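You operate a simulated robot arm through the tools that you are given. There is no shell and no other tool.

You run a simulated two-armed robot. Do the job below in one go: nothing can be reset, and whatever is moved stays where it is left.

TASK
Open the left packing drawer, fetch the white corner piece from the inside of the left packing drawer and set it on the long white card and shut the drawer again. Put the small green block on the top of the packing table away on the top of the sealer table. Take the job card from the top of the packing table and put it on the top of the service table. Take the shut pink box and put it on the top of the middle belt. Take the folded blue cloth and put it on the white slip. Pull the second red cabinet drawer from the top open. The order is free. Set down upright: job card.

The check looks at the end state, three seconds after you hand in, the way a careful person would. Anything else that was tipped, shoved, dropped, spilled or broken makes it a failure. Flat cloth is picked up by pressing the open fingertips on it (5 to 10 N) and closing them slowly along it; thin cloth reads only 2 to 8 mm in the jaws.

THE ROBOT
Two 6-joint arms with two-finger grippers on one trunk, on a base that drives. Base frame: it is fixed to the floor where the robot stands at the start and does not move with it; the origin is under the middle of the robot, x ahead of it, y to its left, z up. Readings come in mm, rad, newtons and seconds.
The left shoulder is at the start at [30, 178, 838], the right one opposite. With the tool pointing down near the work surface each hand reaches from about 300 to 840 mm from the robot's upright axis, wherever it stands, measured 20 degrees to its own side. Places, roughly: folded blue cloth (7x10x3 cm) [200, 1200, 800]; job card [-1500, 1250, 750]; left packing drawer [-800, 1600, 700]; long white card (30x8x1 cm) [-100, 6600, 600]; second red cabinet drawer [-3200, -500, 600]; shut pink box [-1500, 1250, 1500]; small green block (5x3x2 cm) [-1300, 1300, 800]; top of the middle belt [-900, 5800, 600]; top of the sealer table [-4100, 6800, 800]; top of the service table [-4000, 1400, 800]; white corner piece (6x6x5 cm) [-700, 1600, 700]; white slip [750, 1250, 750]. Payload 2.54 kg a hand.
Tool frame (each hand has its own): the origin (TCP) lies between the finger pads and is the grasp point; the fingertips stand 30 mm ahead of it; z points along the fingers, y is the line along which they close. Largest opening 116 mm; the body of the gripper starts 95 mm behind the TCP.
Orientation is that of the tool frame in the base frame, as [roll, pitch, yaw] about the fixed x, y, z axes, in that order (R = Rz(yaw) Ry(pitch) Rx(roll)). With the fingers straight down and closing along the base's y, the tool's x points along the base's -x, its y along +y and its z along -z.

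THE INTERFACE
- The arms move only by the tool send_rows. It takes "left_commands", "right_commands" or both (then of equal length, played together; a hand with none holds still); each is a list of rows, each an object (a shift or turn left out is 0, a gripper value left out holds the last) with "xyz": the shift along the tool's x, y, z in mm, a list of three; "rot": the turn, a rotation vector about the tool's x, y, z in rad, a list of three; "jaw": the opening, from 0 (shut) to 1 (fully open). In form: [{"xyz": [x, y, z], "rot": [rx, ry, rz], "jaw": jaw}, ...]. A call has 1 to 20 rows; each row shifts and turns the commanded pose from where the row before left it, along the tool's axes as they then stand. Rows are played at 5 a second. More than 50 mm and 0.15 rad between two rows, or a gripper value outside its range, and nothing of the call is played. Where a pose cannot be reached the arm comes as near as it can. A force on the tool above 40 N (or 10 N above the force at the start of the call, whichever is more), or a blocked arm, ends the call early, and 0.2 s more pass. The fingers move at their own pace (about 153 mm/s each) and stop on an object; they squeeze with about 28 N. The grip force told is the motor's: it shows also when the fingers shut on nothing. Time passes only in rows, and 0.2 s behind the last, so rows that do not move let the fingers close. It gives the time, the measured TCP pose, the force on the tool (base axes), the opening and the grip force at its end, in the units of the frame above (readings bear some noise), with the torque about the TCP (base axes, N m) and any sound that the robot's microphone picked up.
- Cameras (640 x 400 px; columns grow to the right, rows downward): "scene" is now at [49, -9.3, 1561.4]; the picture's right is [-0.13, -0.99, 0.00], its down [-0.73, 0.09, -0.68] and it looks along [0.68, -0.09, -0.73] (base axes); focal length 291 px, centre (320, 200). "left" rides on the left gripper at [69, 15, -122] in its tool frame; the picture's right is [-0.21, 0.98, 0.00], its down [-0.83, -0.18, -0.53] and it looks along [-0.52, -0.11, 0.85] (tool axes); focal length 251 px, centre (320, 200). "right" rides on the right gripper at [69, -15, -122] in its tool frame; the picture's right is [0.21, 0.98, 0.00], its down [-0.83, 0.18, -0.53] and it looks along [-0.52, 0.11, 0.85] (tool axes); focal length 251 px, centre (320, 200).
- snapshot(camera): a new picture of that camera. The clock stands still meanwhile.
- slide_trunk(by): slides the trunk up (or, below 0, down) by that many mm; the arms and the scene camera ride with it, the base frame stays. It gives what a move gives, with no picture.
- roll_base(legs): drives the robot by 1 to 6 legs, each [ahead, left, turn to the left] in mm, mm and rad, along the robot's own axes; the way and the turn of a leg run together, so that a leg with both is an arc; at most 1500 mm and 3.142 rad a leg. The arms and the cameras ride along, it lands a little off, and it stops where it bumps. It gives what a move gives.
- pan_tilt(pan, tilt): turns the head with the scene camera to pan (to the left, within 2.496 rad either way) and tilt (down, from -0.506 to 1.204), counted from straight ahead of the robot. It gives what a move gives.
- locate(camera, pixels): there is no depth. For up to 12 entries [column, row, z] of the newest picture of that camera ("zoom" is the newest enlarged one), the place [x, y] in the base frame at which the ray of that pixel passes the height z, good to about 3 mm. The clock stands still meanwhile.
- enlarge(camera, box): a new picture of the part [left, top, right, bottom] of that camera's present view, enlarged. The clock stands still meanwhile.
- job_done(): hands the job in; it is judged then, once.

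Leave the grippers open and the arms clear of the work at the hand-in unless told otherwise.

The tools are called as a command line: name --argument value ..., lists and objects as JSON in quotes. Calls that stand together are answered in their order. send_rows: Moves the arms, as the interface text tells. Its arguments: {"type":"object","properties":{"left_commands":{"type":"array","items":{"type":"object","properties":{"xyz":{"type":"array","items":{"type":"number"}},"rot":{"type":"array","items":{"type":"number"}},"jaw":{"type":"number"}}}},"right_commands":{"type":"array","items":{"type":"object","properties":{"xyz":{"type":"array","items":{"type":"number"}},"rot":{"type":"array","items":{"type":"number"}},"jaw":{"type":"number"}}}}},"required":[]} The other tools are called the same way: slide_trunk (by) slides the trunk up or down; roll_base (legs) drives the base; pan_tilt (pan, tilt) turns the head that bears the scene camera; snapshot (camera) takes a picture; locate (camera, pixels) gives the place at which the rays of pixels pass given heights; enlarge (camera, box) takes an enlarged picture of a part of a camera's view; job_done () hands the job in.

At the start:

```text
clock: 0.0
left_position: [410.1, 197.3, 942.1]
left_orientation: [3.141, 0.0, -3.141]
left_force: [-0.4, 0.4, 0.1]
left_ft_torque: [0.01, 0.01, 0.03]
left_width: 115.9
left_finger_force: 0.0
right_position: [572.6, -232.7, 994.7]
right_orientation: [-3.142, 0.0, 3.141]
right_force: [0.3, 0.2, 0.4]
right_ft_torque: [0.02, -0.03, 0.02]
right_width: 116.5
right_finger_force: 0.1
trunk travel left (down, up): [-50.0, 490.0]
robot x, y, heading: [0.3, 1.4, -0.001]
head pan, tilt: [-0.127, 0.822]
```

scene: 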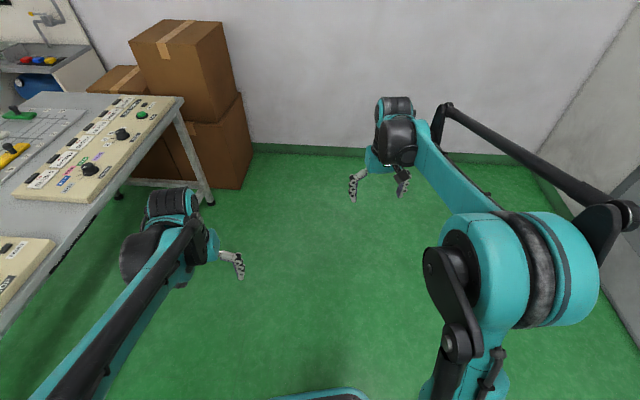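
right: 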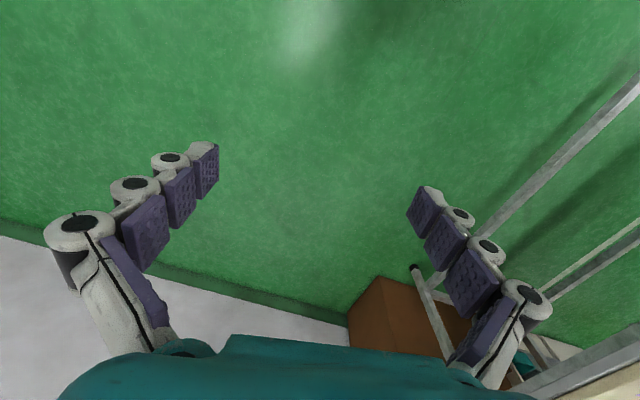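
left: 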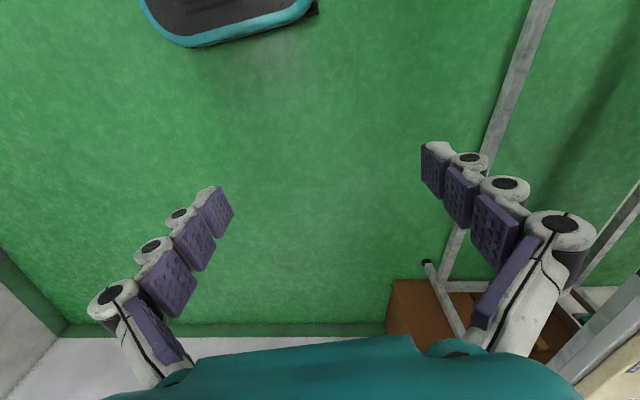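

I start by looking around: the picture shows a table to the left with panels, boxes ahead. I turn the head to the left to see the tables.

pan_tilt --pan 1.2 --tilt 0.5

snapshot --camera "scene"

pan_tilt --pan 2.2 --tilt 0.4

snapshot --camera "scene"

pan_tilt --pan -2.4 --tilt 0.4

snapshot --camera "scene"

```text
clock: 1.5
left_position: [410.1, 197.4, 941.5]
left_orientation: [-3.141, -0.001, 3.141]
left_force: [0.6, -0.5, -0.1]
left_ft_torque: [-0.03, 0.0, 0.02]
left_width: 116.0
left_finger_force: 0.0
right_position: [572.9, -232.9, 995.4]
right_orientation: [3.141, 0.001, -3.141]
right_force: [-0.3, -0.9, 0.5]
right_ft_torque: [-0.02, 0.02, -0.03]
right_width: 115.9
right_finger_force: 0.0
trunk travel left (down, up): [-50.0, 490.0]
robot x, y, heading: [-3.2, 4.5, 0.001]
head pan, tilt: [1.201, 0.499]
```

```text
taken
```

scene: 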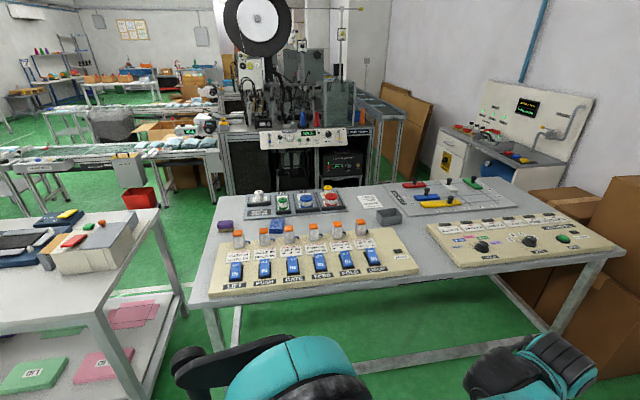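

```text
clock: 2.8
left_position: [410.9, 197.1, 943.7]
left_orientation: [-3.141, 0.0, -3.141]
left_force: [-0.1, 0.5, 0.0]
left_ft_torque: [-0.01, -0.04, 0.01]
left_width: 115.8
left_finger_force: 0.0
right_position: [572.3, -232.0, 994.0]
right_orientation: [3.141, -0.001, -3.141]
right_force: [0.0, 0.4, -0.3]
right_ft_torque: [0.01, 0.03, 0.0]
right_width: 116.1
right_finger_force: 0.1
trunk travel left (down, up): [-50.0, 490.0]
robot x, y, heading: [3.5, -0.3, -0.0]
head pan, tilt: [2.201, 0.4]
```

```text
taken
```

scene: 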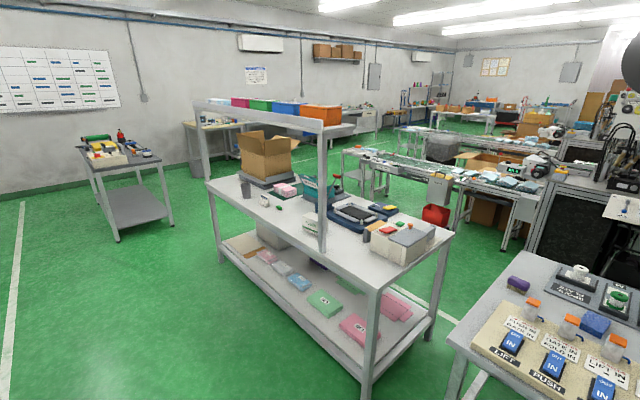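

```text
clock: 6.4
left_position: [409.8, 198.4, 943.0]
left_orientation: [3.141, -0.002, 3.141]
left_force: [-0.4, -1.0, 1.0]
left_ft_torque: [0.01, -0.02, 0.03]
left_width: 116.1
left_finger_force: 0.0
right_position: [572.9, -232.3, 995.5]
right_orientation: [-3.14, 0.002, 3.14]
right_force: [0.1, 0.6, -0.2]
right_ft_torque: [0.02, 0.01, 0.0]
right_width: 116.0
right_finger_force: 0.1
trunk travel left (down, up): [-50.0, 490.0]
robot x, y, heading: [-0.6, 1.4, 0.001]
head pan, tilt: [-2.4, 0.4]
```

```text
taken
```

scene: 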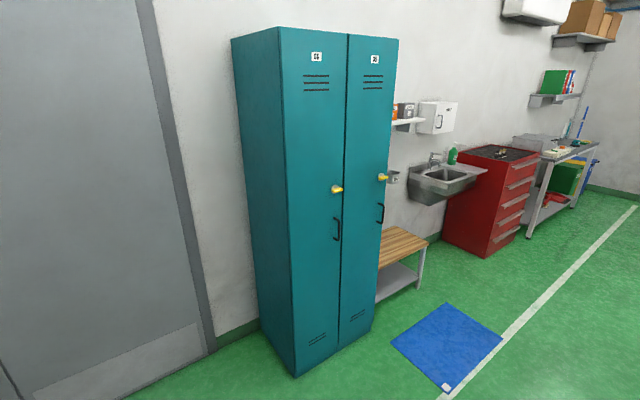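

I see the switch table, the packing table with an upper shelf, the service table, and a red cabinet behind. I look closer at each with enlarged views.

pan_tilt --pan 2.2 --tilt 0.4

enlarge --camera "scene" --box '[180, 80, 460, 260]'

enlarge --camera "scene" --box '[220, 160, 400, 270]'

enlarge --camera "scene" --box '[330, 180, 460, 270]'

enlarge --camera "scene" --box '[340, 50, 640, 240]'

enlarge --camera "scene" --box '[60, 110, 200, 250]'

pan_tilt --pan 1.5 --tilt 0.5

enlarge --camera "scene" --box '[300, 150, 640, 370]'

enlarge --camera "scene" --box '[0, 150, 320, 370]'

enlarge --camera "scene" --box '[50, 0, 350, 180]'

```text
clock: 10.1
left_position: [409.9, 198.4, 943.2]
left_orientation: [-3.141, -0.002, -3.141]
left_force: [0.3, -0.1, 0.1]
left_ft_torque: [-0.03, 0.02, -0.02]
left_width: 115.9
left_finger_force: 0.1
right_position: [573.4, -232.4, 994.7]
right_orientation: [-3.141, 0.0, -3.14]
right_force: [0.5, 0.5, -0.2]
right_ft_torque: [-0.01, 0.01, -0.01]
right_width: 115.8
right_finger_force: 0.0
trunk travel left (down, up): [-50.0, 490.0]
robot x, y, heading: [-1.0, -1.9, -0.002]
head pan, tilt: [2.201, 0.4]
```

```text
2.22 times, centred on (320, 170) of scene
```

zoom: 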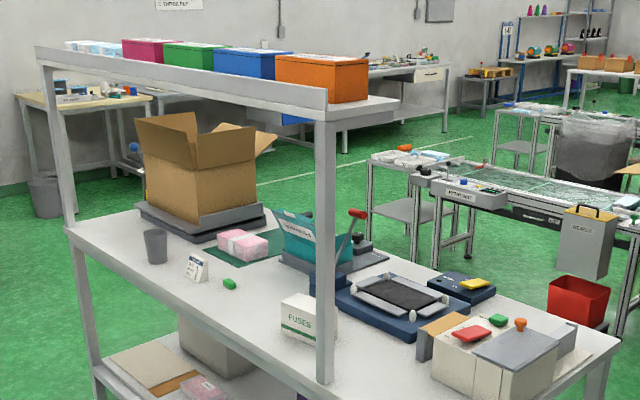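

```text
3.56 times, centred on (310, 215) of scene
```

zoom: 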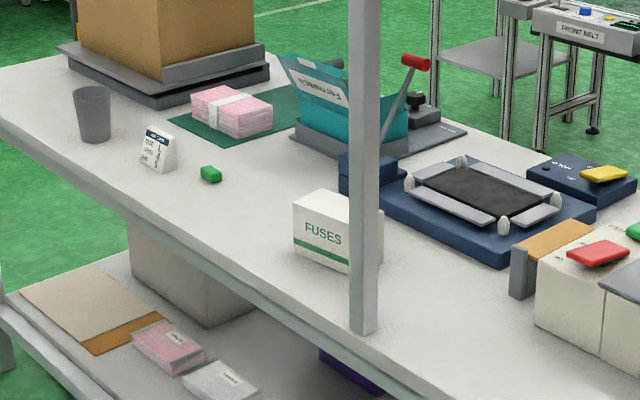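

```text
4.44 times, centred on (395, 225) of scene
```

zoom: 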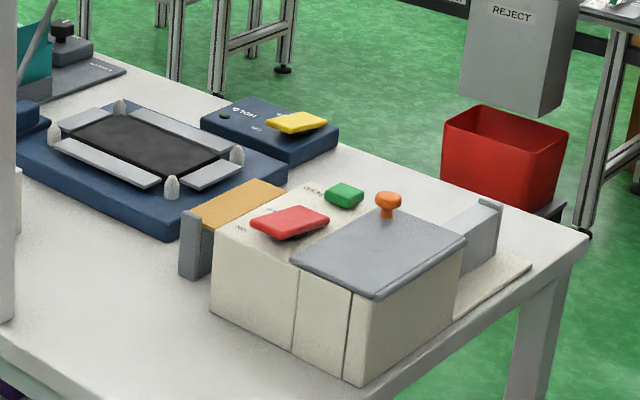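

```text
2.11 times, centred on (490, 145) of scene
```

zoom: 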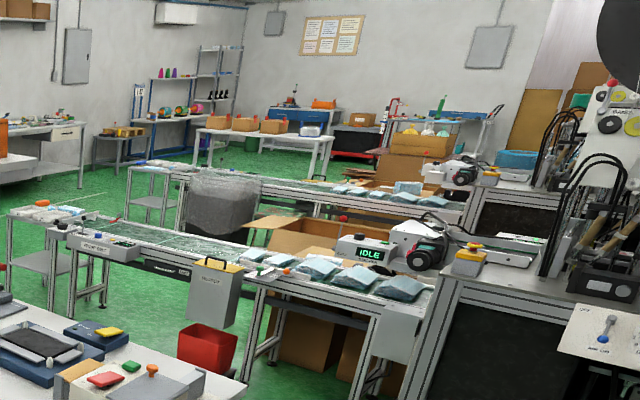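

```text
2.86 times, centred on (130, 180) of scene
```

zoom: 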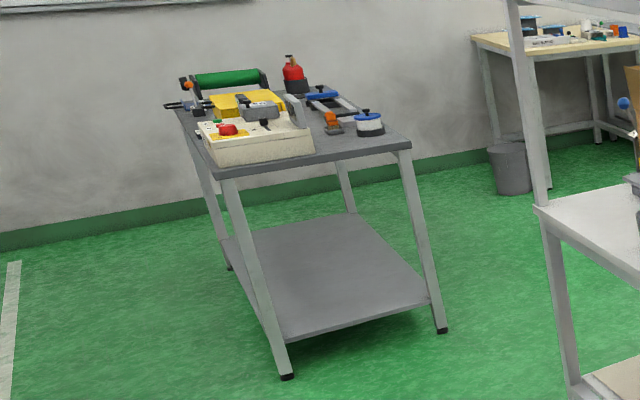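

```text
clock: 11.2
left_position: [410.4, 197.6, 942.7]
left_orientation: [-3.141, 0.0, -3.142]
left_force: [0.0, 0.0, -0.7]
left_ft_torque: [0.0, -0.01, 0.0]
left_width: 116.0
left_finger_force: 0.2
right_position: [572.8, -232.1, 994.5]
right_orientation: [3.141, -0.001, -3.142]
right_force: [-0.3, 0.0, -0.3]
right_ft_torque: [0.0, 0.01, -0.02]
right_width: 115.9
right_finger_force: 0.0
trunk travel left (down, up): [-50.0, 490.0]
robot x, y, heading: [-0.4, -2.3, 0.0]
head pan, tilt: [1.499, 0.499]
```

```text
1.82 times, centred on (470, 260) of scene
```

zoom: 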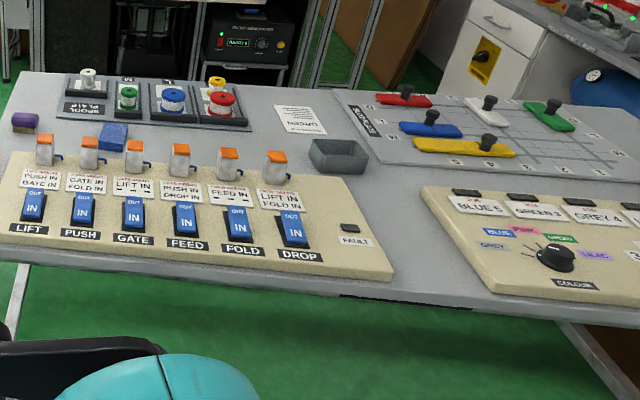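

```text
1.82 times, centred on (160, 260) of scene
```

zoom: 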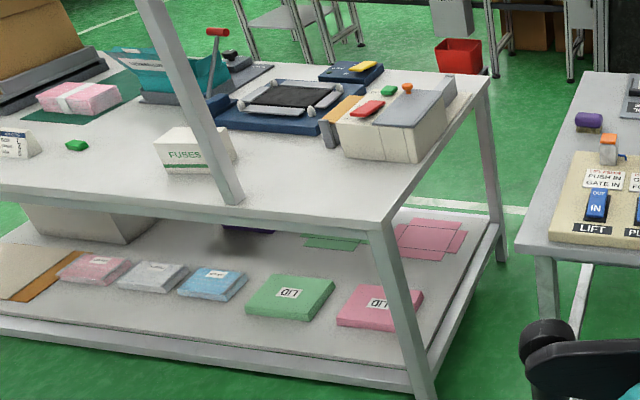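

```text
2.13 times, centred on (200, 90) of scene
```

zoom: 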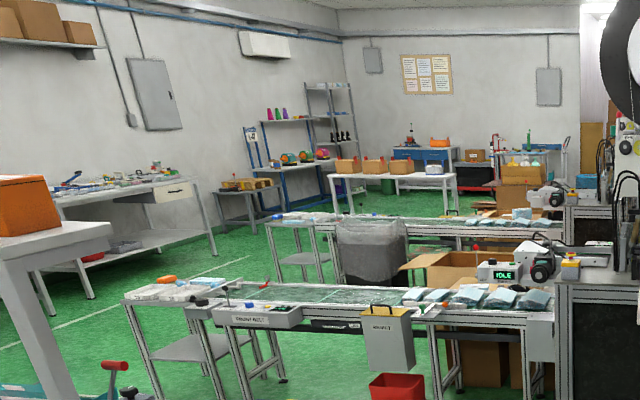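

I locate things on the switch table: blue cloth about (370,209) full picture, white slip about (477,197), the table's front edge; and I take a plain snapshot first for exact pixels.

snapshot --camera "scene"

enlarge --camera "scene" --box '[300, 170, 500, 295]'

```text
taken
```

scene: 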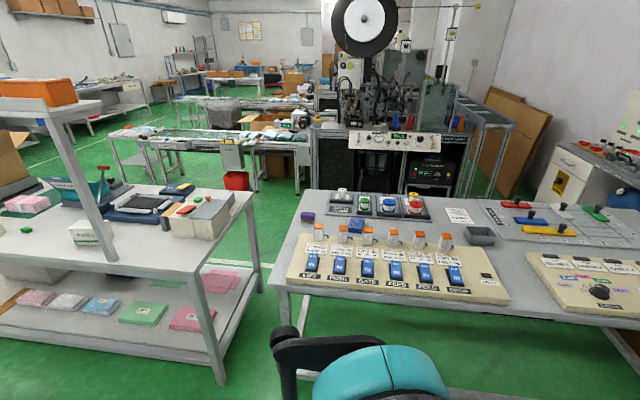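

```text
3.20 times, centred on (400, 232) of scene
```

zoom: 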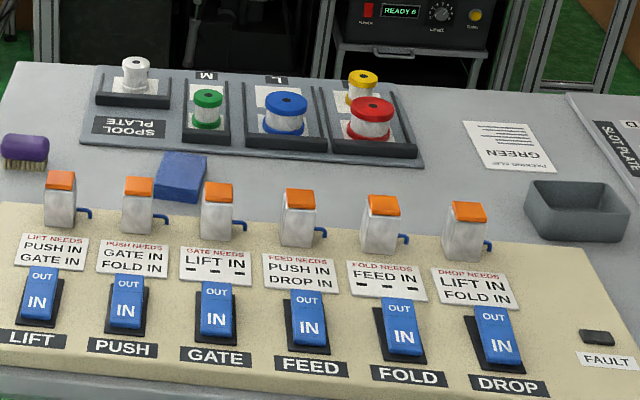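

I locate the blue cloth corners and slip at heights 750 and 780, along with the table's edges.

locate --camera "zoom" --pixels '[[165, 152, 780], [207, 155, 780], [200, 202, 750], [155, 192, 750], [463, 121, 750], [535, 123, 750], [556, 172, 750], [485, 165, 750], [20, 65, 750], [0, 370, 750], [42, 175, 820], [60, 225, 780]]'

locate --camera "scene" --pixels '[[271, 281, 750], [313, 192, 750], [205, 275, 750], [253, 192, 750], [232, 206, 850], [192, 212, 850], [195, 241, 750], [640, 330, 750]]'

```text
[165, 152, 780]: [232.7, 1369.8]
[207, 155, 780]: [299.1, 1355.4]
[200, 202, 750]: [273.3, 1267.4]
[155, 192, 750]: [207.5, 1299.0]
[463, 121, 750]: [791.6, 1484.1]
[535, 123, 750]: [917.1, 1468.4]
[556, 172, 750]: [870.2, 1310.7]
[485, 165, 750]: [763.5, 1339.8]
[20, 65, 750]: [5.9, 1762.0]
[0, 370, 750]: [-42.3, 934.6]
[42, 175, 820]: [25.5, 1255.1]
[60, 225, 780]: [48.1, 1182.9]
```

```text
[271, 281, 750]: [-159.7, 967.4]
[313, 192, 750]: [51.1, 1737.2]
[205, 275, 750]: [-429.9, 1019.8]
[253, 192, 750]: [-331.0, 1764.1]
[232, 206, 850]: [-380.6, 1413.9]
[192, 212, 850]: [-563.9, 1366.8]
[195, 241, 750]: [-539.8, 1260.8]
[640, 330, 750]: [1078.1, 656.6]
```

The switch table seems turned by about -14 degrees. I check the size of my own base by looking down.

pan_tilt --pan 0.0 --tilt 1.2

snapshot --camera "scene"

pan_tilt --pan 1.57 --tilt 1.2

snapshot --camera "scene"

```text
clock: 12.8
left_position: [408.9, 197.0, 942.8]
left_orientation: [3.141, -0.002, 3.14]
left_force: [0.2, 0.0, -0.7]
left_ft_torque: [0.01, 0.0, -0.03]
left_width: 115.9
left_finger_force: 0.0
right_position: [572.9, -231.7, 994.6]
right_orientation: [-3.141, 0.0, 3.141]
right_force: [0.1, 0.6, -0.2]
right_ft_torque: [0.0, -0.03, 0.02]
right_width: 115.8
right_finger_force: 0.0
trunk travel left (down, up): [-50.0, 490.0]
robot x, y, heading: [3.0, 1.0, 0.0]
head pan, tilt: [0.0, 1.201]
```

```text
taken
```

scene: 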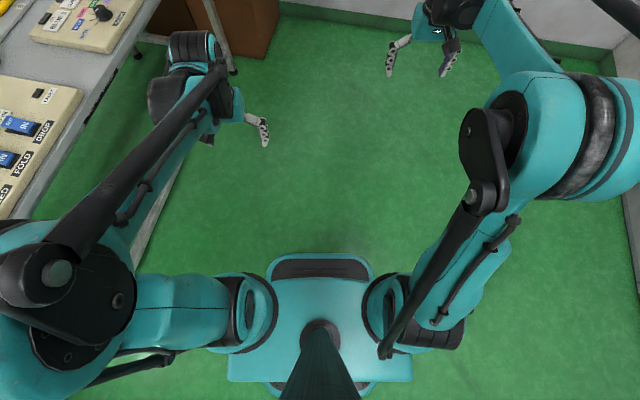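

```text
clock: 14.4
left_position: [410.3, 196.8, 943.4]
left_orientation: [3.141, -0.001, -3.141]
left_force: [0.0, 0.3, 0.0]
left_ft_torque: [0.01, 0.02, 0.0]
left_width: 115.9
left_finger_force: 0.2
right_position: [573.0, -231.7, 994.0]
right_orientation: [-3.141, 0.001, 3.141]
right_force: [-0.8, -0.2, 0.3]
right_ft_torque: [0.03, 0.02, -0.02]
right_width: 116.1
right_finger_force: 0.1
trunk travel left (down, up): [-50.0, 490.0]
robot x, y, heading: [-0.7, -0.1, 0.001]
head pan, tilt: [1.571, 1.201]
```

```text
taken
```

scene: 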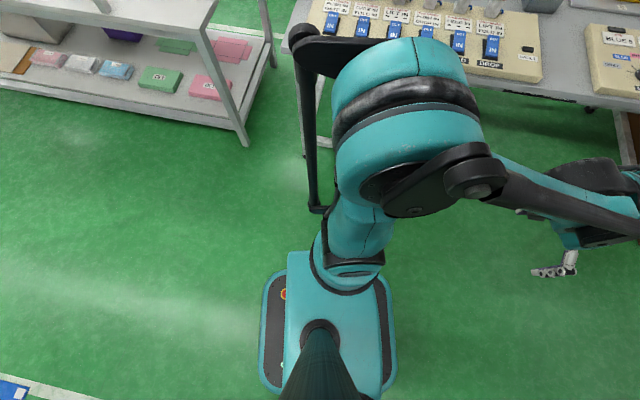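

I measure the base's outline in this picture: left edge row 268, front edge column 395, rear column 262.

locate --camera "scene" --pixels '[[320, 268, 100], [395, 330, 100], [262, 330, 100], [320, 268, 300], [395, 330, 300], [262, 330, 300], [320, 255, 600], [304, 160, 0], [248, 146, 0], [625, 165, 0], [585, 108, 0]]'

```text
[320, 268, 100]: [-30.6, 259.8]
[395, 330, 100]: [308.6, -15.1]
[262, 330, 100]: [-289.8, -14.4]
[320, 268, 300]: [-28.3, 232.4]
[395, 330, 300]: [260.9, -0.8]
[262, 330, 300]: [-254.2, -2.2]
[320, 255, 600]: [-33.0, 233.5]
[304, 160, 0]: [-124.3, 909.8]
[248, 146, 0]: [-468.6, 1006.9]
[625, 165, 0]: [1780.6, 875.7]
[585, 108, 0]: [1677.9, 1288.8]
```

The base is about 600 by 500 mm. I look at the space under the switch table to see its rails.

pan_tilt --pan 1.1 --tilt 0.85

snapshot --camera "scene"

snapshot --camera "left"

```text
clock: 15.3
left_position: [409.8, 197.8, 943.7]
left_orientation: [3.141, 0.001, 3.141]
left_force: [-0.1, -0.6, 0.3]
left_ft_torque: [-0.03, 0.0, 0.01]
left_width: 116.0
left_finger_force: 0.1
right_position: [572.6, -231.9, 995.2]
right_orientation: [3.141, 0.0, 3.14]
right_force: [0.4, -0.1, -0.1]
right_ft_torque: [0.02, -0.03, -0.02]
right_width: 116.0
right_finger_force: 0.0
trunk travel left (down, up): [-50.0, 490.0]
robot x, y, heading: [-1.8, 1.0, -0.001]
head pan, tilt: [1.1, 0.85]
```

```text
taken
```

scene: 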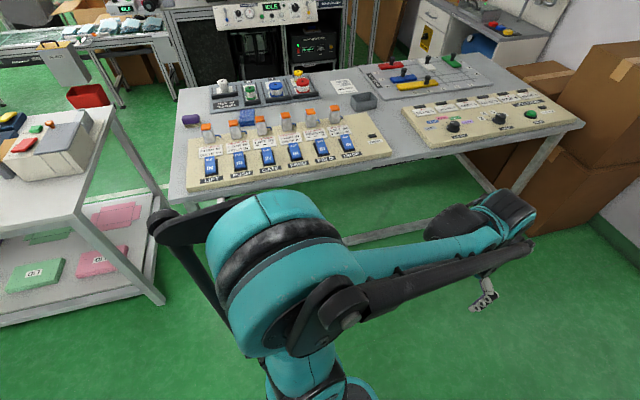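

```text
taken
```

left: 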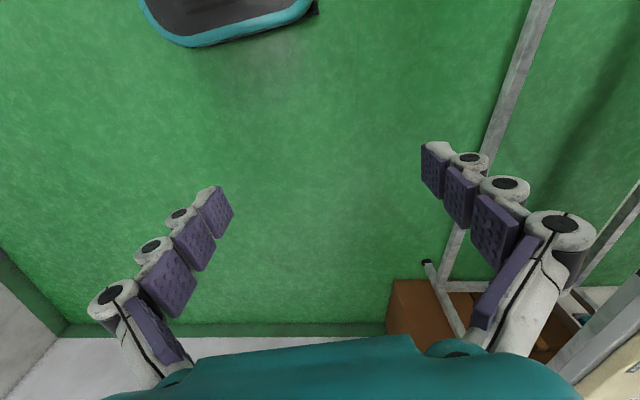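

I locate the low rail seen in the left camera at (535,30) and (455,240).

locate --camera "left" --pixels '[[535, 30, 0], [455, 240, 0], [535, 30, 150], [455, 240, 150], [535, 30, 300], [455, 240, 300], [428, 263, 0], [455, 335, 600]]'

locate --camera "scene" --pixels '[[430, 222, 0], [430, 222, 150], [430, 222, 300], [360, 240, 150], [168, 202, 790], [178, 116, 790], [583, 124, 790], [458, 53, 790], [380, 168, 790]]'

```text
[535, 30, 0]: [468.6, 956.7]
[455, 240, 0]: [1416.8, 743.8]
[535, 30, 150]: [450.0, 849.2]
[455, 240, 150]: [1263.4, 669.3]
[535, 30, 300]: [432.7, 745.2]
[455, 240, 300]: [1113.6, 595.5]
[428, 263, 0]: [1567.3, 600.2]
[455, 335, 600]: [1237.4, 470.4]
```

```text
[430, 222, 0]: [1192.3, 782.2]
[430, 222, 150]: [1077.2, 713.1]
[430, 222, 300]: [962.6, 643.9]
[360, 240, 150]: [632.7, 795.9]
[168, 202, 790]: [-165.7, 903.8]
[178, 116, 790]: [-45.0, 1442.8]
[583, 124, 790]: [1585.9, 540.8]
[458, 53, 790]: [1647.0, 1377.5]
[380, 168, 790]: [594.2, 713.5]
```

The low rail (z≈150) stands about 90 mm behind the table's front edge, the table top is near 790. I raise the trunk by 150, turn to face the switch table (heading 1.32) and drive near it.

slide_trunk --by 150

roll_base --legs '[[0, 0, 1.32], [500, -140, 0]]'

pan_tilt --pan 0.0 --tilt 0.8

snapshot --camera "scene"

snapshot --camera "left"

```text
clock: 17.1
left_position: [409.5, 196.2, 1093.0]
left_orientation: [3.141, 0.0, 3.141]
left_force: [-0.6, 0.3, 0.3]
left_ft_torque: [0.02, -0.03, -0.02]
left_width: 116.0
left_finger_force: 0.0
right_position: [573.5, -231.3, 1143.5]
right_orientation: [3.141, 0.0, 3.141]
right_force: [0.4, 0.5, 0.2]
right_ft_torque: [-0.01, 0.0, -0.01]
right_width: 116.0
right_finger_force: 0.0
trunk travel left (down, up): [-200.0, 340.0]
robot x, y, heading: [2.0, -0.0, 0.002]
head pan, tilt: [1.1, 0.85]
```

```text
clock: 23.4
left_position: [167.5, 892.5, 1092.6]
left_orientation: [-3.141, -0.001, -1.817]
left_force: [0.8, 0.2, -0.7]
left_ft_torque: [-0.01, 0.03, 0.01]
left_width: 115.9
left_finger_force: 0.0
right_position: [622.2, 946.1, 1145.1]
right_orientation: [-3.141, 0.001, -1.818]
right_force: [0.7, -0.3, 0.3]
right_ft_torque: [-0.02, -0.02, -0.01]
right_width: 115.7
right_finger_force: 0.1
trunk travel left (down, up): [-200.0, 340.0]
robot x, y, heading: [258.9, 449.0, 1.326]
head pan, tilt: [1.1, 0.85]
```

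```text
clock: 24.7
left_position: [167.0, 892.9, 1093.1]
left_orientation: [-3.142, -0.001, -1.816]
left_force: [-0.1, 0.3, 0.0]
left_ft_torque: [0.0, -0.01, -0.02]
left_width: 115.9
left_finger_force: 0.0
right_position: [622.0, 945.5, 1144.3]
right_orientation: [-3.141, 0.0, -1.818]
right_force: [0.4, 1.4, -0.6]
right_ft_torque: [0.01, -0.04, 0.01]
right_width: 115.9
right_finger_force: 0.1
trunk travel left (down, up): [-200.0, 340.0]
robot x, y, heading: [258.8, 444.9, 1.326]
head pan, tilt: [0.0, 0.799]
```

```text
taken
```

scene: 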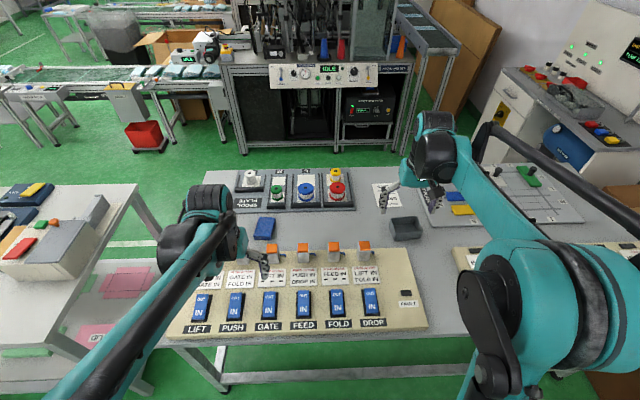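

```text
taken
```

left: 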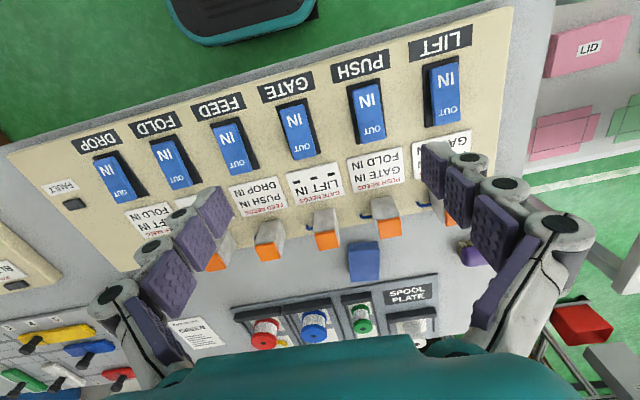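

I enlarge the scene around the cloth and the slip, and locate shared points in both cameras to find the heights.

enlarge --camera "scene" --box '[220, 160, 420, 285]'

locate --camera "scene" --pixels '[[168, 337, 780], [428, 327, 780], [168, 337, 820], [428, 327, 820], [258, 217, 800], [274, 218, 800], [271, 240, 800], [253, 239, 800]]'

locate --camera "left" --pixels '[[512, 8, 780], [8, 148, 780], [512, 8, 820], [8, 148, 820], [349, 244, 800], [379, 242, 800], [382, 275, 800], [349, 278, 800]]'

```text
3.20 times, centred on (320, 222) of scene
```

zoom: 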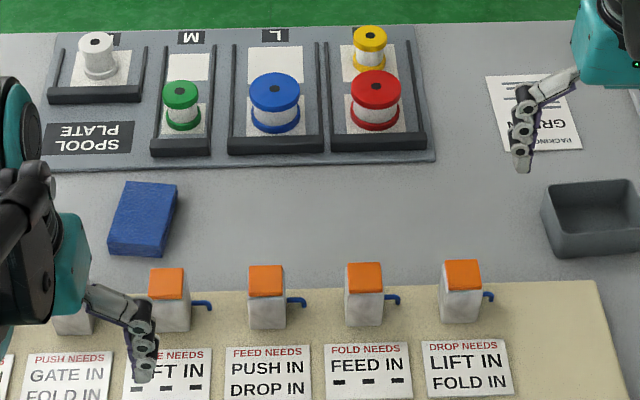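

```text
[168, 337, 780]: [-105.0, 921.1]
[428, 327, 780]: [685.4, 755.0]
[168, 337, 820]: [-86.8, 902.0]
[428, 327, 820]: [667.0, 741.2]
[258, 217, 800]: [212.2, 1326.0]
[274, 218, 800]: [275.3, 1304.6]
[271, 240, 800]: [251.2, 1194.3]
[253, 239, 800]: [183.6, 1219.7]
```

```text
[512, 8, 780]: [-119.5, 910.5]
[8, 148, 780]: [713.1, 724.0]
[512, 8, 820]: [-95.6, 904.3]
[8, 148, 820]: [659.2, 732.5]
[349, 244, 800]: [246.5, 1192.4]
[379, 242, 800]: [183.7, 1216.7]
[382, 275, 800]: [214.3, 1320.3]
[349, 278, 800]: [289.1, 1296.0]
```

The cloth's top matches at z≈800 in both cameras, centre about (232,1259), long side along my heading. I drive 80 mm nearer and lower the trunk by 100, then bring the left hand over it.

roll_base --legs '[[80, 0, 0]]'

slide_trunk --by -100

```text
clock: 25.8
left_position: [186.2, 971.6, 1094.0]
left_orientation: [3.142, -0.002, -1.817]
left_force: [0.7, 0.9, -0.1]
left_ft_torque: [-0.04, -0.02, -0.02]
left_width: 116.0
left_finger_force: 0.1
right_position: [641.5, 1025.2, 1145.2]
right_orientation: [-3.141, -0.001, -1.817]
right_force: [-0.1, 0.9, -0.3]
right_ft_torque: [-0.03, 0.0, -0.01]
right_width: 115.9
right_finger_force: 0.0
trunk travel left (down, up): [-200.0, 340.0]
robot x, y, heading: [275.2, 524.2, 1.329]
head pan, tilt: [0.0, 0.799]
```

```text
clock: 27.1
left_position: [186.6, 969.4, 992.8]
left_orientation: [-3.141, 0.0, -1.818]
left_force: [-0.5, 0.8, -0.2]
left_ft_torque: [0.01, -0.02, -0.01]
left_width: 116.1
left_finger_force: 0.1
right_position: [642.3, 1023.0, 1045.1]
right_orientation: [3.141, -0.001, -1.816]
right_force: [0.0, -0.5, 0.0]
right_ft_torque: [0.02, 0.0, -0.01]
right_width: 116.0
right_finger_force: 0.0
trunk travel left (down, up): [-100.0, 440.0]
robot x, y, heading: [277.4, 527.8, 1.326]
head pan, tilt: [0.0, 0.799]
```

Now the left hand is at (186,970,993); I move it 291 mm ahead and 26 mm to the left to stand over the cloth.

send_rows --left_commands '[{"xyz": [-48.5, 4.3, 0], "jaw": 1}, {"xyz": [-48.5, 4.3, 0]}, {"xyz": [-48.5, 4.3, 0]}, {"xyz": [-48.5, 4.3, 0]}, {"xyz": [-48.5, 4.3, 0]}, {"xyz": [-48.5, 4.3, 0]}, {"xyz": [0, 0, 40]}, {"xyz": [0, 0, 40]}]'

snapshot --camera "left"

snapshot --camera "scene"

```text
clock: 28.9
left_position: [232.9, 1258.3, 913.1]
left_orientation: [-3.141, 0.0, -1.818]
left_force: [0.0, -0.2, -0.3]
left_ft_torque: [-0.01, 0.01, 0.01]
left_width: 115.8
left_finger_force: 0.1
right_position: [642.3, 1022.9, 1044.4]
right_orientation: [-3.14, -0.001, -1.818]
right_force: [0.0, -0.2, -0.4]
right_ft_torque: [-0.03, 0.01, 0.03]
right_width: 116.2
right_finger_force: 0.0
trunk travel left (down, up): [-100.0, 440.0]
robot x, y, heading: [277.3, 525.1, 1.326]
head pan, tilt: [0.0, 0.799]
```

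```text
taken
```

left: 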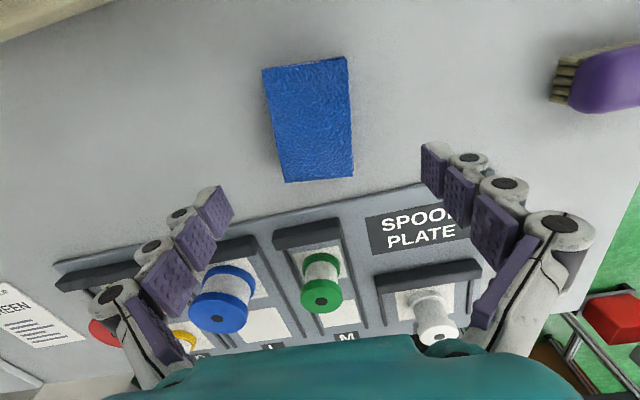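

```text
taken
```

scene: 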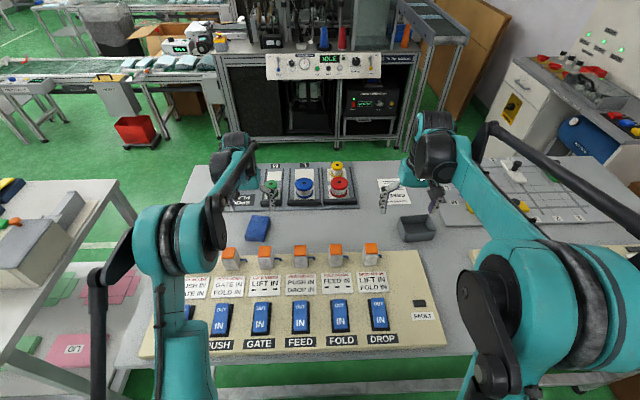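

I locate the cloth's corners in the left picture at (262,68), (347,57), (353,176), (285,183), for heights 800 and 770, to refine its centre.

locate --camera "left" --pixels '[[262, 68, 800], [347, 57, 800], [353, 172, 800], [285, 181, 800], [262, 68, 790], [347, 57, 790], [353, 172, 790], [285, 181, 790]]'

locate --camera "scene" --pixels '[[254, 215, 800], [270, 217, 800], [266, 238, 800], [246, 237, 800]]'

```text
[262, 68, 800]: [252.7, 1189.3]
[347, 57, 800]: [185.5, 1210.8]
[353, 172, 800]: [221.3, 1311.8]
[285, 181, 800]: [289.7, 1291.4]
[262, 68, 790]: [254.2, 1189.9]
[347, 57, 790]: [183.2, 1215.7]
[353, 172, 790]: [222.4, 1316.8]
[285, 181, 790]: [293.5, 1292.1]
```

```text
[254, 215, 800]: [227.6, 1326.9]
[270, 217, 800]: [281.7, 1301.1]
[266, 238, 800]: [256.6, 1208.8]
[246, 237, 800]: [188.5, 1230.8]
```

The cloth's centre is about (237,1252), turned about -0.1 rad from my hand. I correct and go down to TCP 820 first.

send_rows --left_commands '[{"xyz": [4.9, -5.3, 0], "rot": [0, 0, 0.1]}, {"xyz": [0, 0, 40]}, {"xyz": [0, 0, 40]}, {"xyz": [0, 0, 13]}]'

snapshot --camera "left"

```text
clock: 29.9
left_position: [235.9, 1251.2, 819.8]
left_orientation: [3.14, 0.0, -1.918]
left_force: [0.1, 0.0, -0.2]
left_ft_torque: [0.03, 0.02, -0.03]
left_width: 116.0
left_finger_force: 0.0
right_position: [642.1, 1022.4, 1044.8]
right_orientation: [-3.14, -0.001, -1.816]
right_force: [-0.6, -0.2, 0.2]
right_ft_torque: [0.02, -0.02, -0.01]
right_width: 115.9
right_finger_force: 0.0
trunk travel left (down, up): [-100.0, 440.0]
robot x, y, heading: [282.2, 525.9, 1.327]
head pan, tilt: [0.0, 0.799]
```

```text
taken
```

left: 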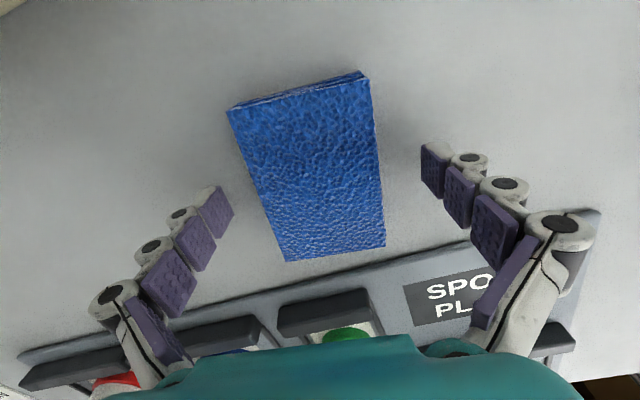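

The cloth lies between the fingers. I go down in small steps and watch the force.

send_rows --left_commands '[{"xyz": [0, 0, 5]}, {"xyz": [0, 0, 5]}]'

send_rows --left_commands '[{"xyz": [0, 0, 3]}, {"xyz": [0, 0, 2]}]'

```text
clock: 30.5
left_position: [235.0, 1251.1, 810.1]
left_orientation: [-3.141, 0.0, -1.917]
left_force: [1.5, 2.0, 3.0]
left_ft_torque: [-0.01, -0.1, 0.1]
left_width: 115.8
left_finger_force: 0.1
right_position: [642.2, 1023.4, 1045.4]
right_orientation: [-3.141, 0.0, -1.817]
right_force: [0.5, 0.3, 0.6]
right_ft_torque: [-0.01, 0.03, 0.0]
right_width: 115.8
right_finger_force: 0.1
trunk travel left (down, up): [-100.0, 440.0]
robot x, y, heading: [273.9, 526.3, 1.327]
head pan, tilt: [0.0, 0.799]
```

```text
clock: 31.1
left_position: [236.4, 1252.2, 810.9]
left_orientation: [3.138, 0.003, -1.917]
left_force: [-0.1, -3.1, 21.3]
left_ft_torque: [-0.22, -0.21, 0.1]
left_width: 116.2
left_finger_force: 0.0
right_position: [642.0, 1021.7, 1044.7]
right_orientation: [-3.141, 0.002, -1.816]
right_force: [0.0, 0.9, -0.3]
right_ft_torque: [-0.02, -0.02, 0.01]
right_width: 116.3
right_finger_force: 0.0
trunk travel left (down, up): [-100.0, 440.0]
robot x, y, heading: [279.3, 525.2, 1.328]
head pan, tilt: [0.0, 0.799]
stopped in row 2 (left hand): the force on the tool passed its limit at 45 N (the readings are from after the stop); the commanded pose is now the measured one
```

Contact: the table top is at about z=780 (TCP 810.5). I rise 3 mm and close slowly on the cloth.

send_rows --left_commands '[{"xyz": [0, 0, -4]}, {"jaw": 0.8}, {"jaw": 0.7}, {"jaw": 0.6}, {"jaw": 0.5}, {"jaw": 0.4}, {"jaw": 0.3}, {"jaw": 0.2}, {"jaw": 0.1}, {"jaw": 0.0}, {}]'

snapshot --camera "left"

```text
clock: 31.7
left_position: [238.8, 1250.9, 821.5]
left_orientation: [3.14, 0.013, -1.919]
left_force: [8.1, 8.0, 78.0]
left_ft_torque: [-0.74, -0.31, 0.43]
left_width: 89.4
left_finger_force: 45.1
right_position: [644.3, 1016.3, 1047.7]
right_orientation: [3.14, 0.004, -1.819]
right_force: [-0.6, -0.5, -0.5]
right_ft_torque: [0.03, 0.03, -0.03]
right_width: 116.1
right_finger_force: 0.1
trunk travel left (down, up): [-100.0, 440.0]
robot x, y, heading: [278.1, 526.4, 1.322]
head pan, tilt: [0.0, 0.799]
stopped in row 3 (left hand): the force on the tool passed its limit at 51 N (the readings are from after the stop); the commanded pose is now the measured one
```

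```text
taken
```

left: 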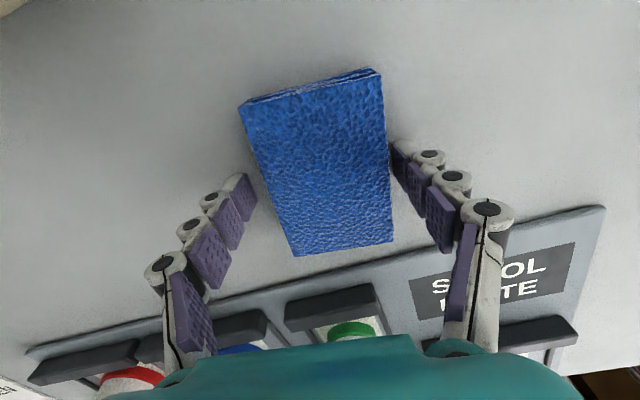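

The fingertips swing downward as the fingers close (force 78 N), so I lift by 14 mm first and read again.

send_rows --left_commands '[{"xyz": [0, 0, -14]}, {}]'

snapshot --camera "left"

```text
clock: 32.3
left_position: [237.2, 1253.7, 826.9]
left_orientation: [3.141, 0.005, -1.918]
left_force: [0.3, -1.0, 0.4]
left_ft_torque: [0.03, -0.01, 0.03]
left_width: 81.5
left_finger_force: 0.1
right_position: [642.6, 1023.9, 1043.5]
right_orientation: [3.142, 0.0, -1.816]
right_force: [0.8, -0.4, 0.0]
right_ft_torque: [0.0, 0.03, -0.01]
right_width: 116.1
right_finger_force: 0.1
trunk travel left (down, up): [-100.0, 440.0]
robot x, y, heading: [277.0, 520.2, 1.326]
head pan, tilt: [0.0, 0.799]
```

```text
taken
```

left: 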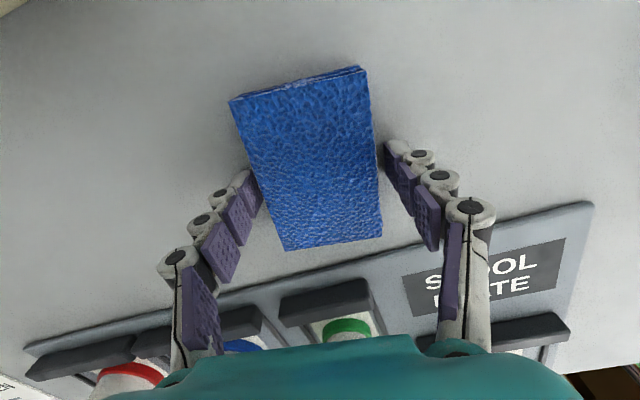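

Force is now zero at TCP 827, width 81. I close a bit more, with a small lift to keep the tips off the table.

send_rows --left_commands '[{"xyz": [0, 0, -3], "jaw": 0.66}, {"jaw": 0.62}, {"jaw": 0.58}, {}]'

snapshot --camera "left"

```text
clock: 33.3
left_position: [238.0, 1255.5, 829.3]
left_orientation: [-3.14, 0.006, -1.918]
left_force: [-0.5, -0.1, -1.1]
left_ft_torque: [0.02, 0.01, 0.03]
left_width: 68.3
left_finger_force: 1.2
right_position: [642.4, 1022.4, 1044.9]
right_orientation: [3.141, 0.001, -1.819]
right_force: [-0.4, 0.4, 0.7]
right_ft_torque: [0.0, 0.02, 0.03]
right_width: 116.0
right_finger_force: 0.0
trunk travel left (down, up): [-100.0, 440.0]
robot x, y, heading: [274.3, 527.6, 1.323]
head pan, tilt: [0.0, 0.799]
```

```text
taken
```

left: 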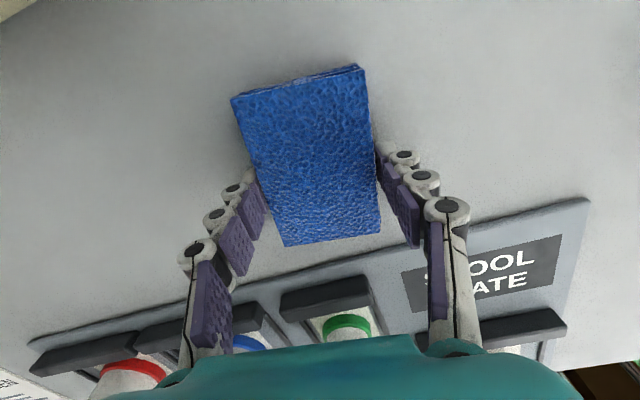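

The fingers touch the cloth at 68 mm. I close further to hold it.

send_rows --left_commands '[{"jaw": 0.52}, {"jaw": 0.45}, {"jaw": 0.38}, {"jaw": 0.3}, {"jaw": 0.2}, {"jaw": 0.1}, {"jaw": 0.0}, {}]'

snapshot --camera "left"

```text
clock: 35.1
left_position: [238.3, 1252.4, 829.9]
left_orientation: [-3.14, 0.005, -1.918]
left_force: [0.2, 0.5, 1.6]
left_ft_torque: [0.01, 0.01, 0.02]
left_width: 66.7
left_finger_force: 27.8
right_position: [641.8, 1022.4, 1045.5]
right_orientation: [3.141, 0.0, -1.82]
right_force: [-0.3, 0.3, 0.0]
right_ft_torque: [-0.01, -0.02, -0.01]
right_width: 116.0
right_finger_force: 0.0
trunk travel left (down, up): [-100.0, 440.0]
robot x, y, heading: [276.6, 523.4, 1.321]
head pan, tilt: [0.0, 0.799]
```

```text
taken
```

left: 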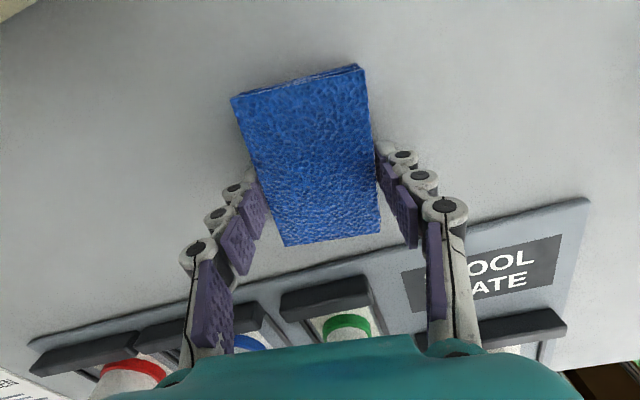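

It holds: 66.7 mm, 27.8 N. I lift it straight up.

send_rows --left_commands '[{"xyz": [0, 0, -20]}, {"xyz": [0, 0, -40]}, {"xyz": [0, 0, -40]}, {"xyz": [0, 0, -40]}]'

snapshot --camera "left"

snapshot --camera "scene"

```text
clock: 36.1
left_position: [236.8, 1253.4, 971.0]
left_orientation: [3.141, 0.006, -1.919]
left_force: [0.0, -0.5, -1.1]
left_ft_torque: [0.04, 0.02, 0.0]
left_width: 66.9
left_finger_force: 28.1
right_position: [642.5, 1023.4, 1044.8]
right_orientation: [-3.142, -0.002, -1.819]
right_force: [-1.0, 0.3, -0.1]
right_ft_torque: [0.04, -0.02, 0.01]
right_width: 116.0
right_finger_force: 0.1
trunk travel left (down, up): [-100.0, 440.0]
robot x, y, heading: [277.5, 523.0, 1.324]
head pan, tilt: [0.0, 0.799]
```

```text
taken
```

left: 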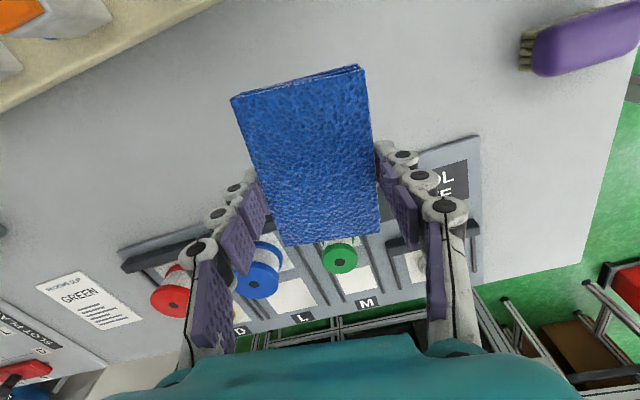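

```text
taken
```

scene: 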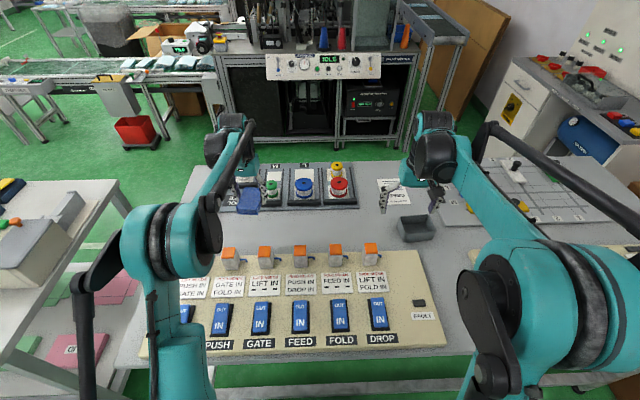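

The cloth is lifted. I locate the slip's corners at (37,287), (83,271), (143,319), (103,329) of the left picture, height 780.

locate --camera "left" --pixels '[[37, 287, 780], [83, 271, 780], [143, 319, 780], [103, 329, 780]]'

locate --camera "scene" --pixels '[[375, 180, 780], [398, 179, 780], [411, 204, 780]]'

```text
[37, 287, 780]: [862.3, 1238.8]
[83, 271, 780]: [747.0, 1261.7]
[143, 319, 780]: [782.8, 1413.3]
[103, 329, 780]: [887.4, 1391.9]
```

```text
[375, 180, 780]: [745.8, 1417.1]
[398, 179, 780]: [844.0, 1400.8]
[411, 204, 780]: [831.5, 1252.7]
```

The slip lies about 916 mm ahead of my axis, too far from the front. I check the floor gap behind the table: machine's floor line at (275,138) and (400,145), table's back edge at (213,165).

locate --camera "scene" --pixels '[[245, 136, 0], [275, 138, 0], [335, 148, 0], [400, 147, 0], [213, 165, 780], [440, 70, 0], [218, 135, 0], [280, 163, 780], [360, 163, 780]]'

enlarge --camera "scene" --box '[180, 40, 480, 225]'

```text
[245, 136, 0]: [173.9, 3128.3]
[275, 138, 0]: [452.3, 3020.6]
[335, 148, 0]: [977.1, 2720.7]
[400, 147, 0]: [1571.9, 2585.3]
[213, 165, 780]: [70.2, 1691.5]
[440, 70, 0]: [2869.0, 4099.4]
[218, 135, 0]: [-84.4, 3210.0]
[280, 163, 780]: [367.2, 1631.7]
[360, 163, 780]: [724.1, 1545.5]
```

```text
2.13 times, centred on (330, 132) of scene
```

zoom: 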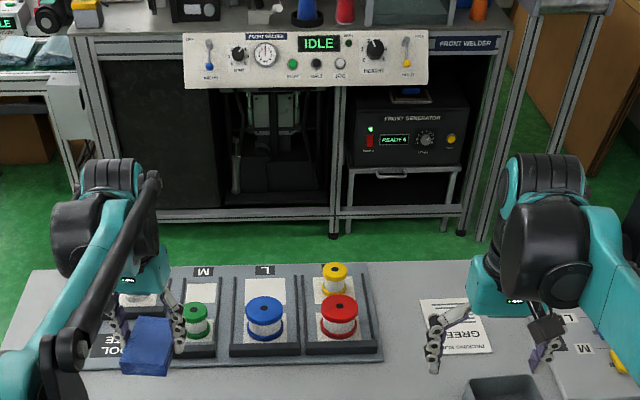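

There is over a metre of floor behind the table, so I will set the cloth on the slip from the back side later. I draw the left hand back over the table, raise the trunk and back away, then look toward the packing table.

send_rows --left_commands '[{"xyz": [49, -5, -10]}, {"xyz": [49, -5, -10]}, {"xyz": [49, -5, -10]}, {"xyz": [49, -5, -10]}, {"xyz": [49, -5, 0]}]'

slide_trunk --by 100

roll_base --legs '[[-400, 0, 0], [0, 0, 0.114], [0, 900, 0]]'

pan_tilt --pan 0.2 --tilt 0.4

snapshot --camera "scene"

```text
refused: row 1 steps farther than a row can; nothing moved
```

```text
clock: 37.4
left_position: [237.3, 1253.7, 1070.5]
left_orientation: [-3.141, 0.005, -1.917]
left_force: [0.8, -0.3, -0.1]
left_ft_torque: [0.03, 0.02, 0.02]
left_width: 66.7
left_finger_force: 28.2
right_position: [642.9, 1023.0, 1144.4]
right_orientation: [3.141, 0.001, -1.818]
right_force: [-0.7, 0.0, -0.4]
right_ft_torque: [-0.03, 0.01, -0.02]
right_width: 115.9
right_finger_force: 0.0
trunk travel left (down, up): [-200.0, 340.0]
robot x, y, heading: [277.1, 528.0, 1.322]
head pan, tilt: [0.0, 0.799]
```

```text
clock: 44.8
left_position: [-832.9, 977.4, 1070.9]
left_orientation: [-3.141, 0.005, -1.806]
left_force: [0.0, 0.8, -0.8]
left_ft_torque: [-0.01, -0.01, -0.03]
left_width: 66.7
left_finger_force: 27.9
right_position: [-405.2, 794.8, 1144.6]
right_orientation: [3.141, -0.001, -1.705]
right_force: [0.4, 0.3, 0.5]
right_ft_torque: [0.0, -0.02, 0.0]
right_width: 115.7
right_finger_force: 0.0
trunk travel left (down, up): [-200.0, 340.0]
robot x, y, heading: [-713.5, 258.2, 1.43]
head pan, tilt: [0.0, 0.799]
```

```text
clock: 45.6
left_position: [-834.1, 977.0, 1071.1]
left_orientation: [-3.141, 0.003, -1.807]
left_force: [0.4, 0.1, -0.2]
left_ft_torque: [0.02, 0.01, -0.02]
left_width: 66.9
left_finger_force: 27.9
right_position: [-404.5, 795.0, 1145.7]
right_orientation: [-3.141, 0.0, -1.707]
right_force: [-0.5, 0.2, -0.5]
right_ft_torque: [0.03, -0.06, 0.01]
right_width: 116.2
right_finger_force: 0.0
trunk travel left (down, up): [-200.0, 340.0]
robot x, y, heading: [-712.9, 258.3, 1.434]
head pan, tilt: [0.201, 0.4]
```

```text
taken
```

scene: 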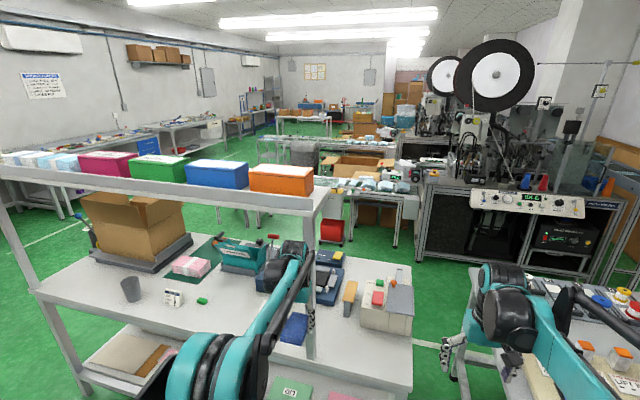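

The first call was refused (row just over 50 mm) while the drive still went; nothing was bumped. The left hand with the cloth is at (-834,977), so I draw it back now.

send_rows --left_commands '[{"xyz": [47, -4.7, 0]}, {"xyz": [47, -4.7, 0]}, {"xyz": [47, -4.7, 0]}, {"xyz": [47, -4.7, 0]}, {"xyz": [47, -4.7, 0]}]'

snapshot --camera "scene"

enlarge --camera "scene" --box '[60, 140, 340, 320]'

```text
clock: 46.9
left_position: [-865.1, 740.4, 1069.7]
left_orientation: [3.141, 0.007, -1.807]
left_force: [0.1, -0.3, -0.2]
left_ft_torque: [0.03, -0.04, 0.02]
left_width: 66.6
left_finger_force: 28.5
right_position: [-404.4, 793.5, 1146.0]
right_orientation: [3.141, 0.001, -1.707]
right_force: [0.4, -0.2, 0.5]
right_ft_torque: [0.04, 0.02, 0.01]
right_width: 116.1
right_finger_force: 0.1
trunk travel left (down, up): [-200.0, 340.0]
robot x, y, heading: [-713.8, 255.5, 1.433]
head pan, tilt: [0.201, 0.4]
```

```text
taken
```

scene: 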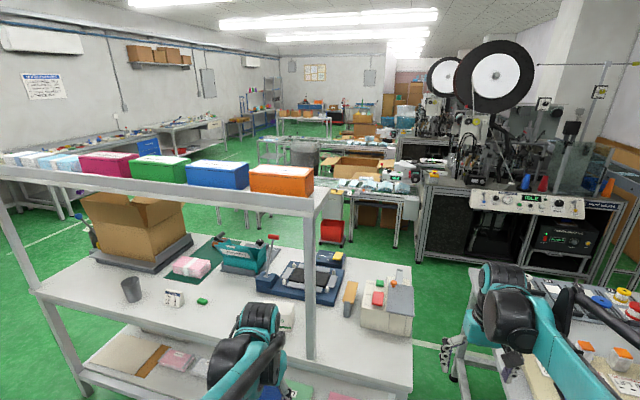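

```text
2.22 times, centred on (200, 230) of scene
```

zoom: 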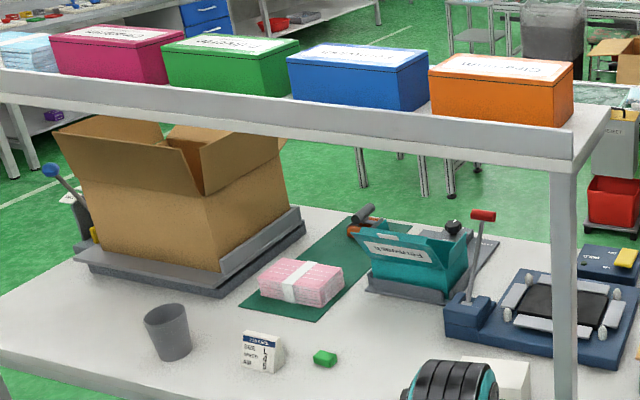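

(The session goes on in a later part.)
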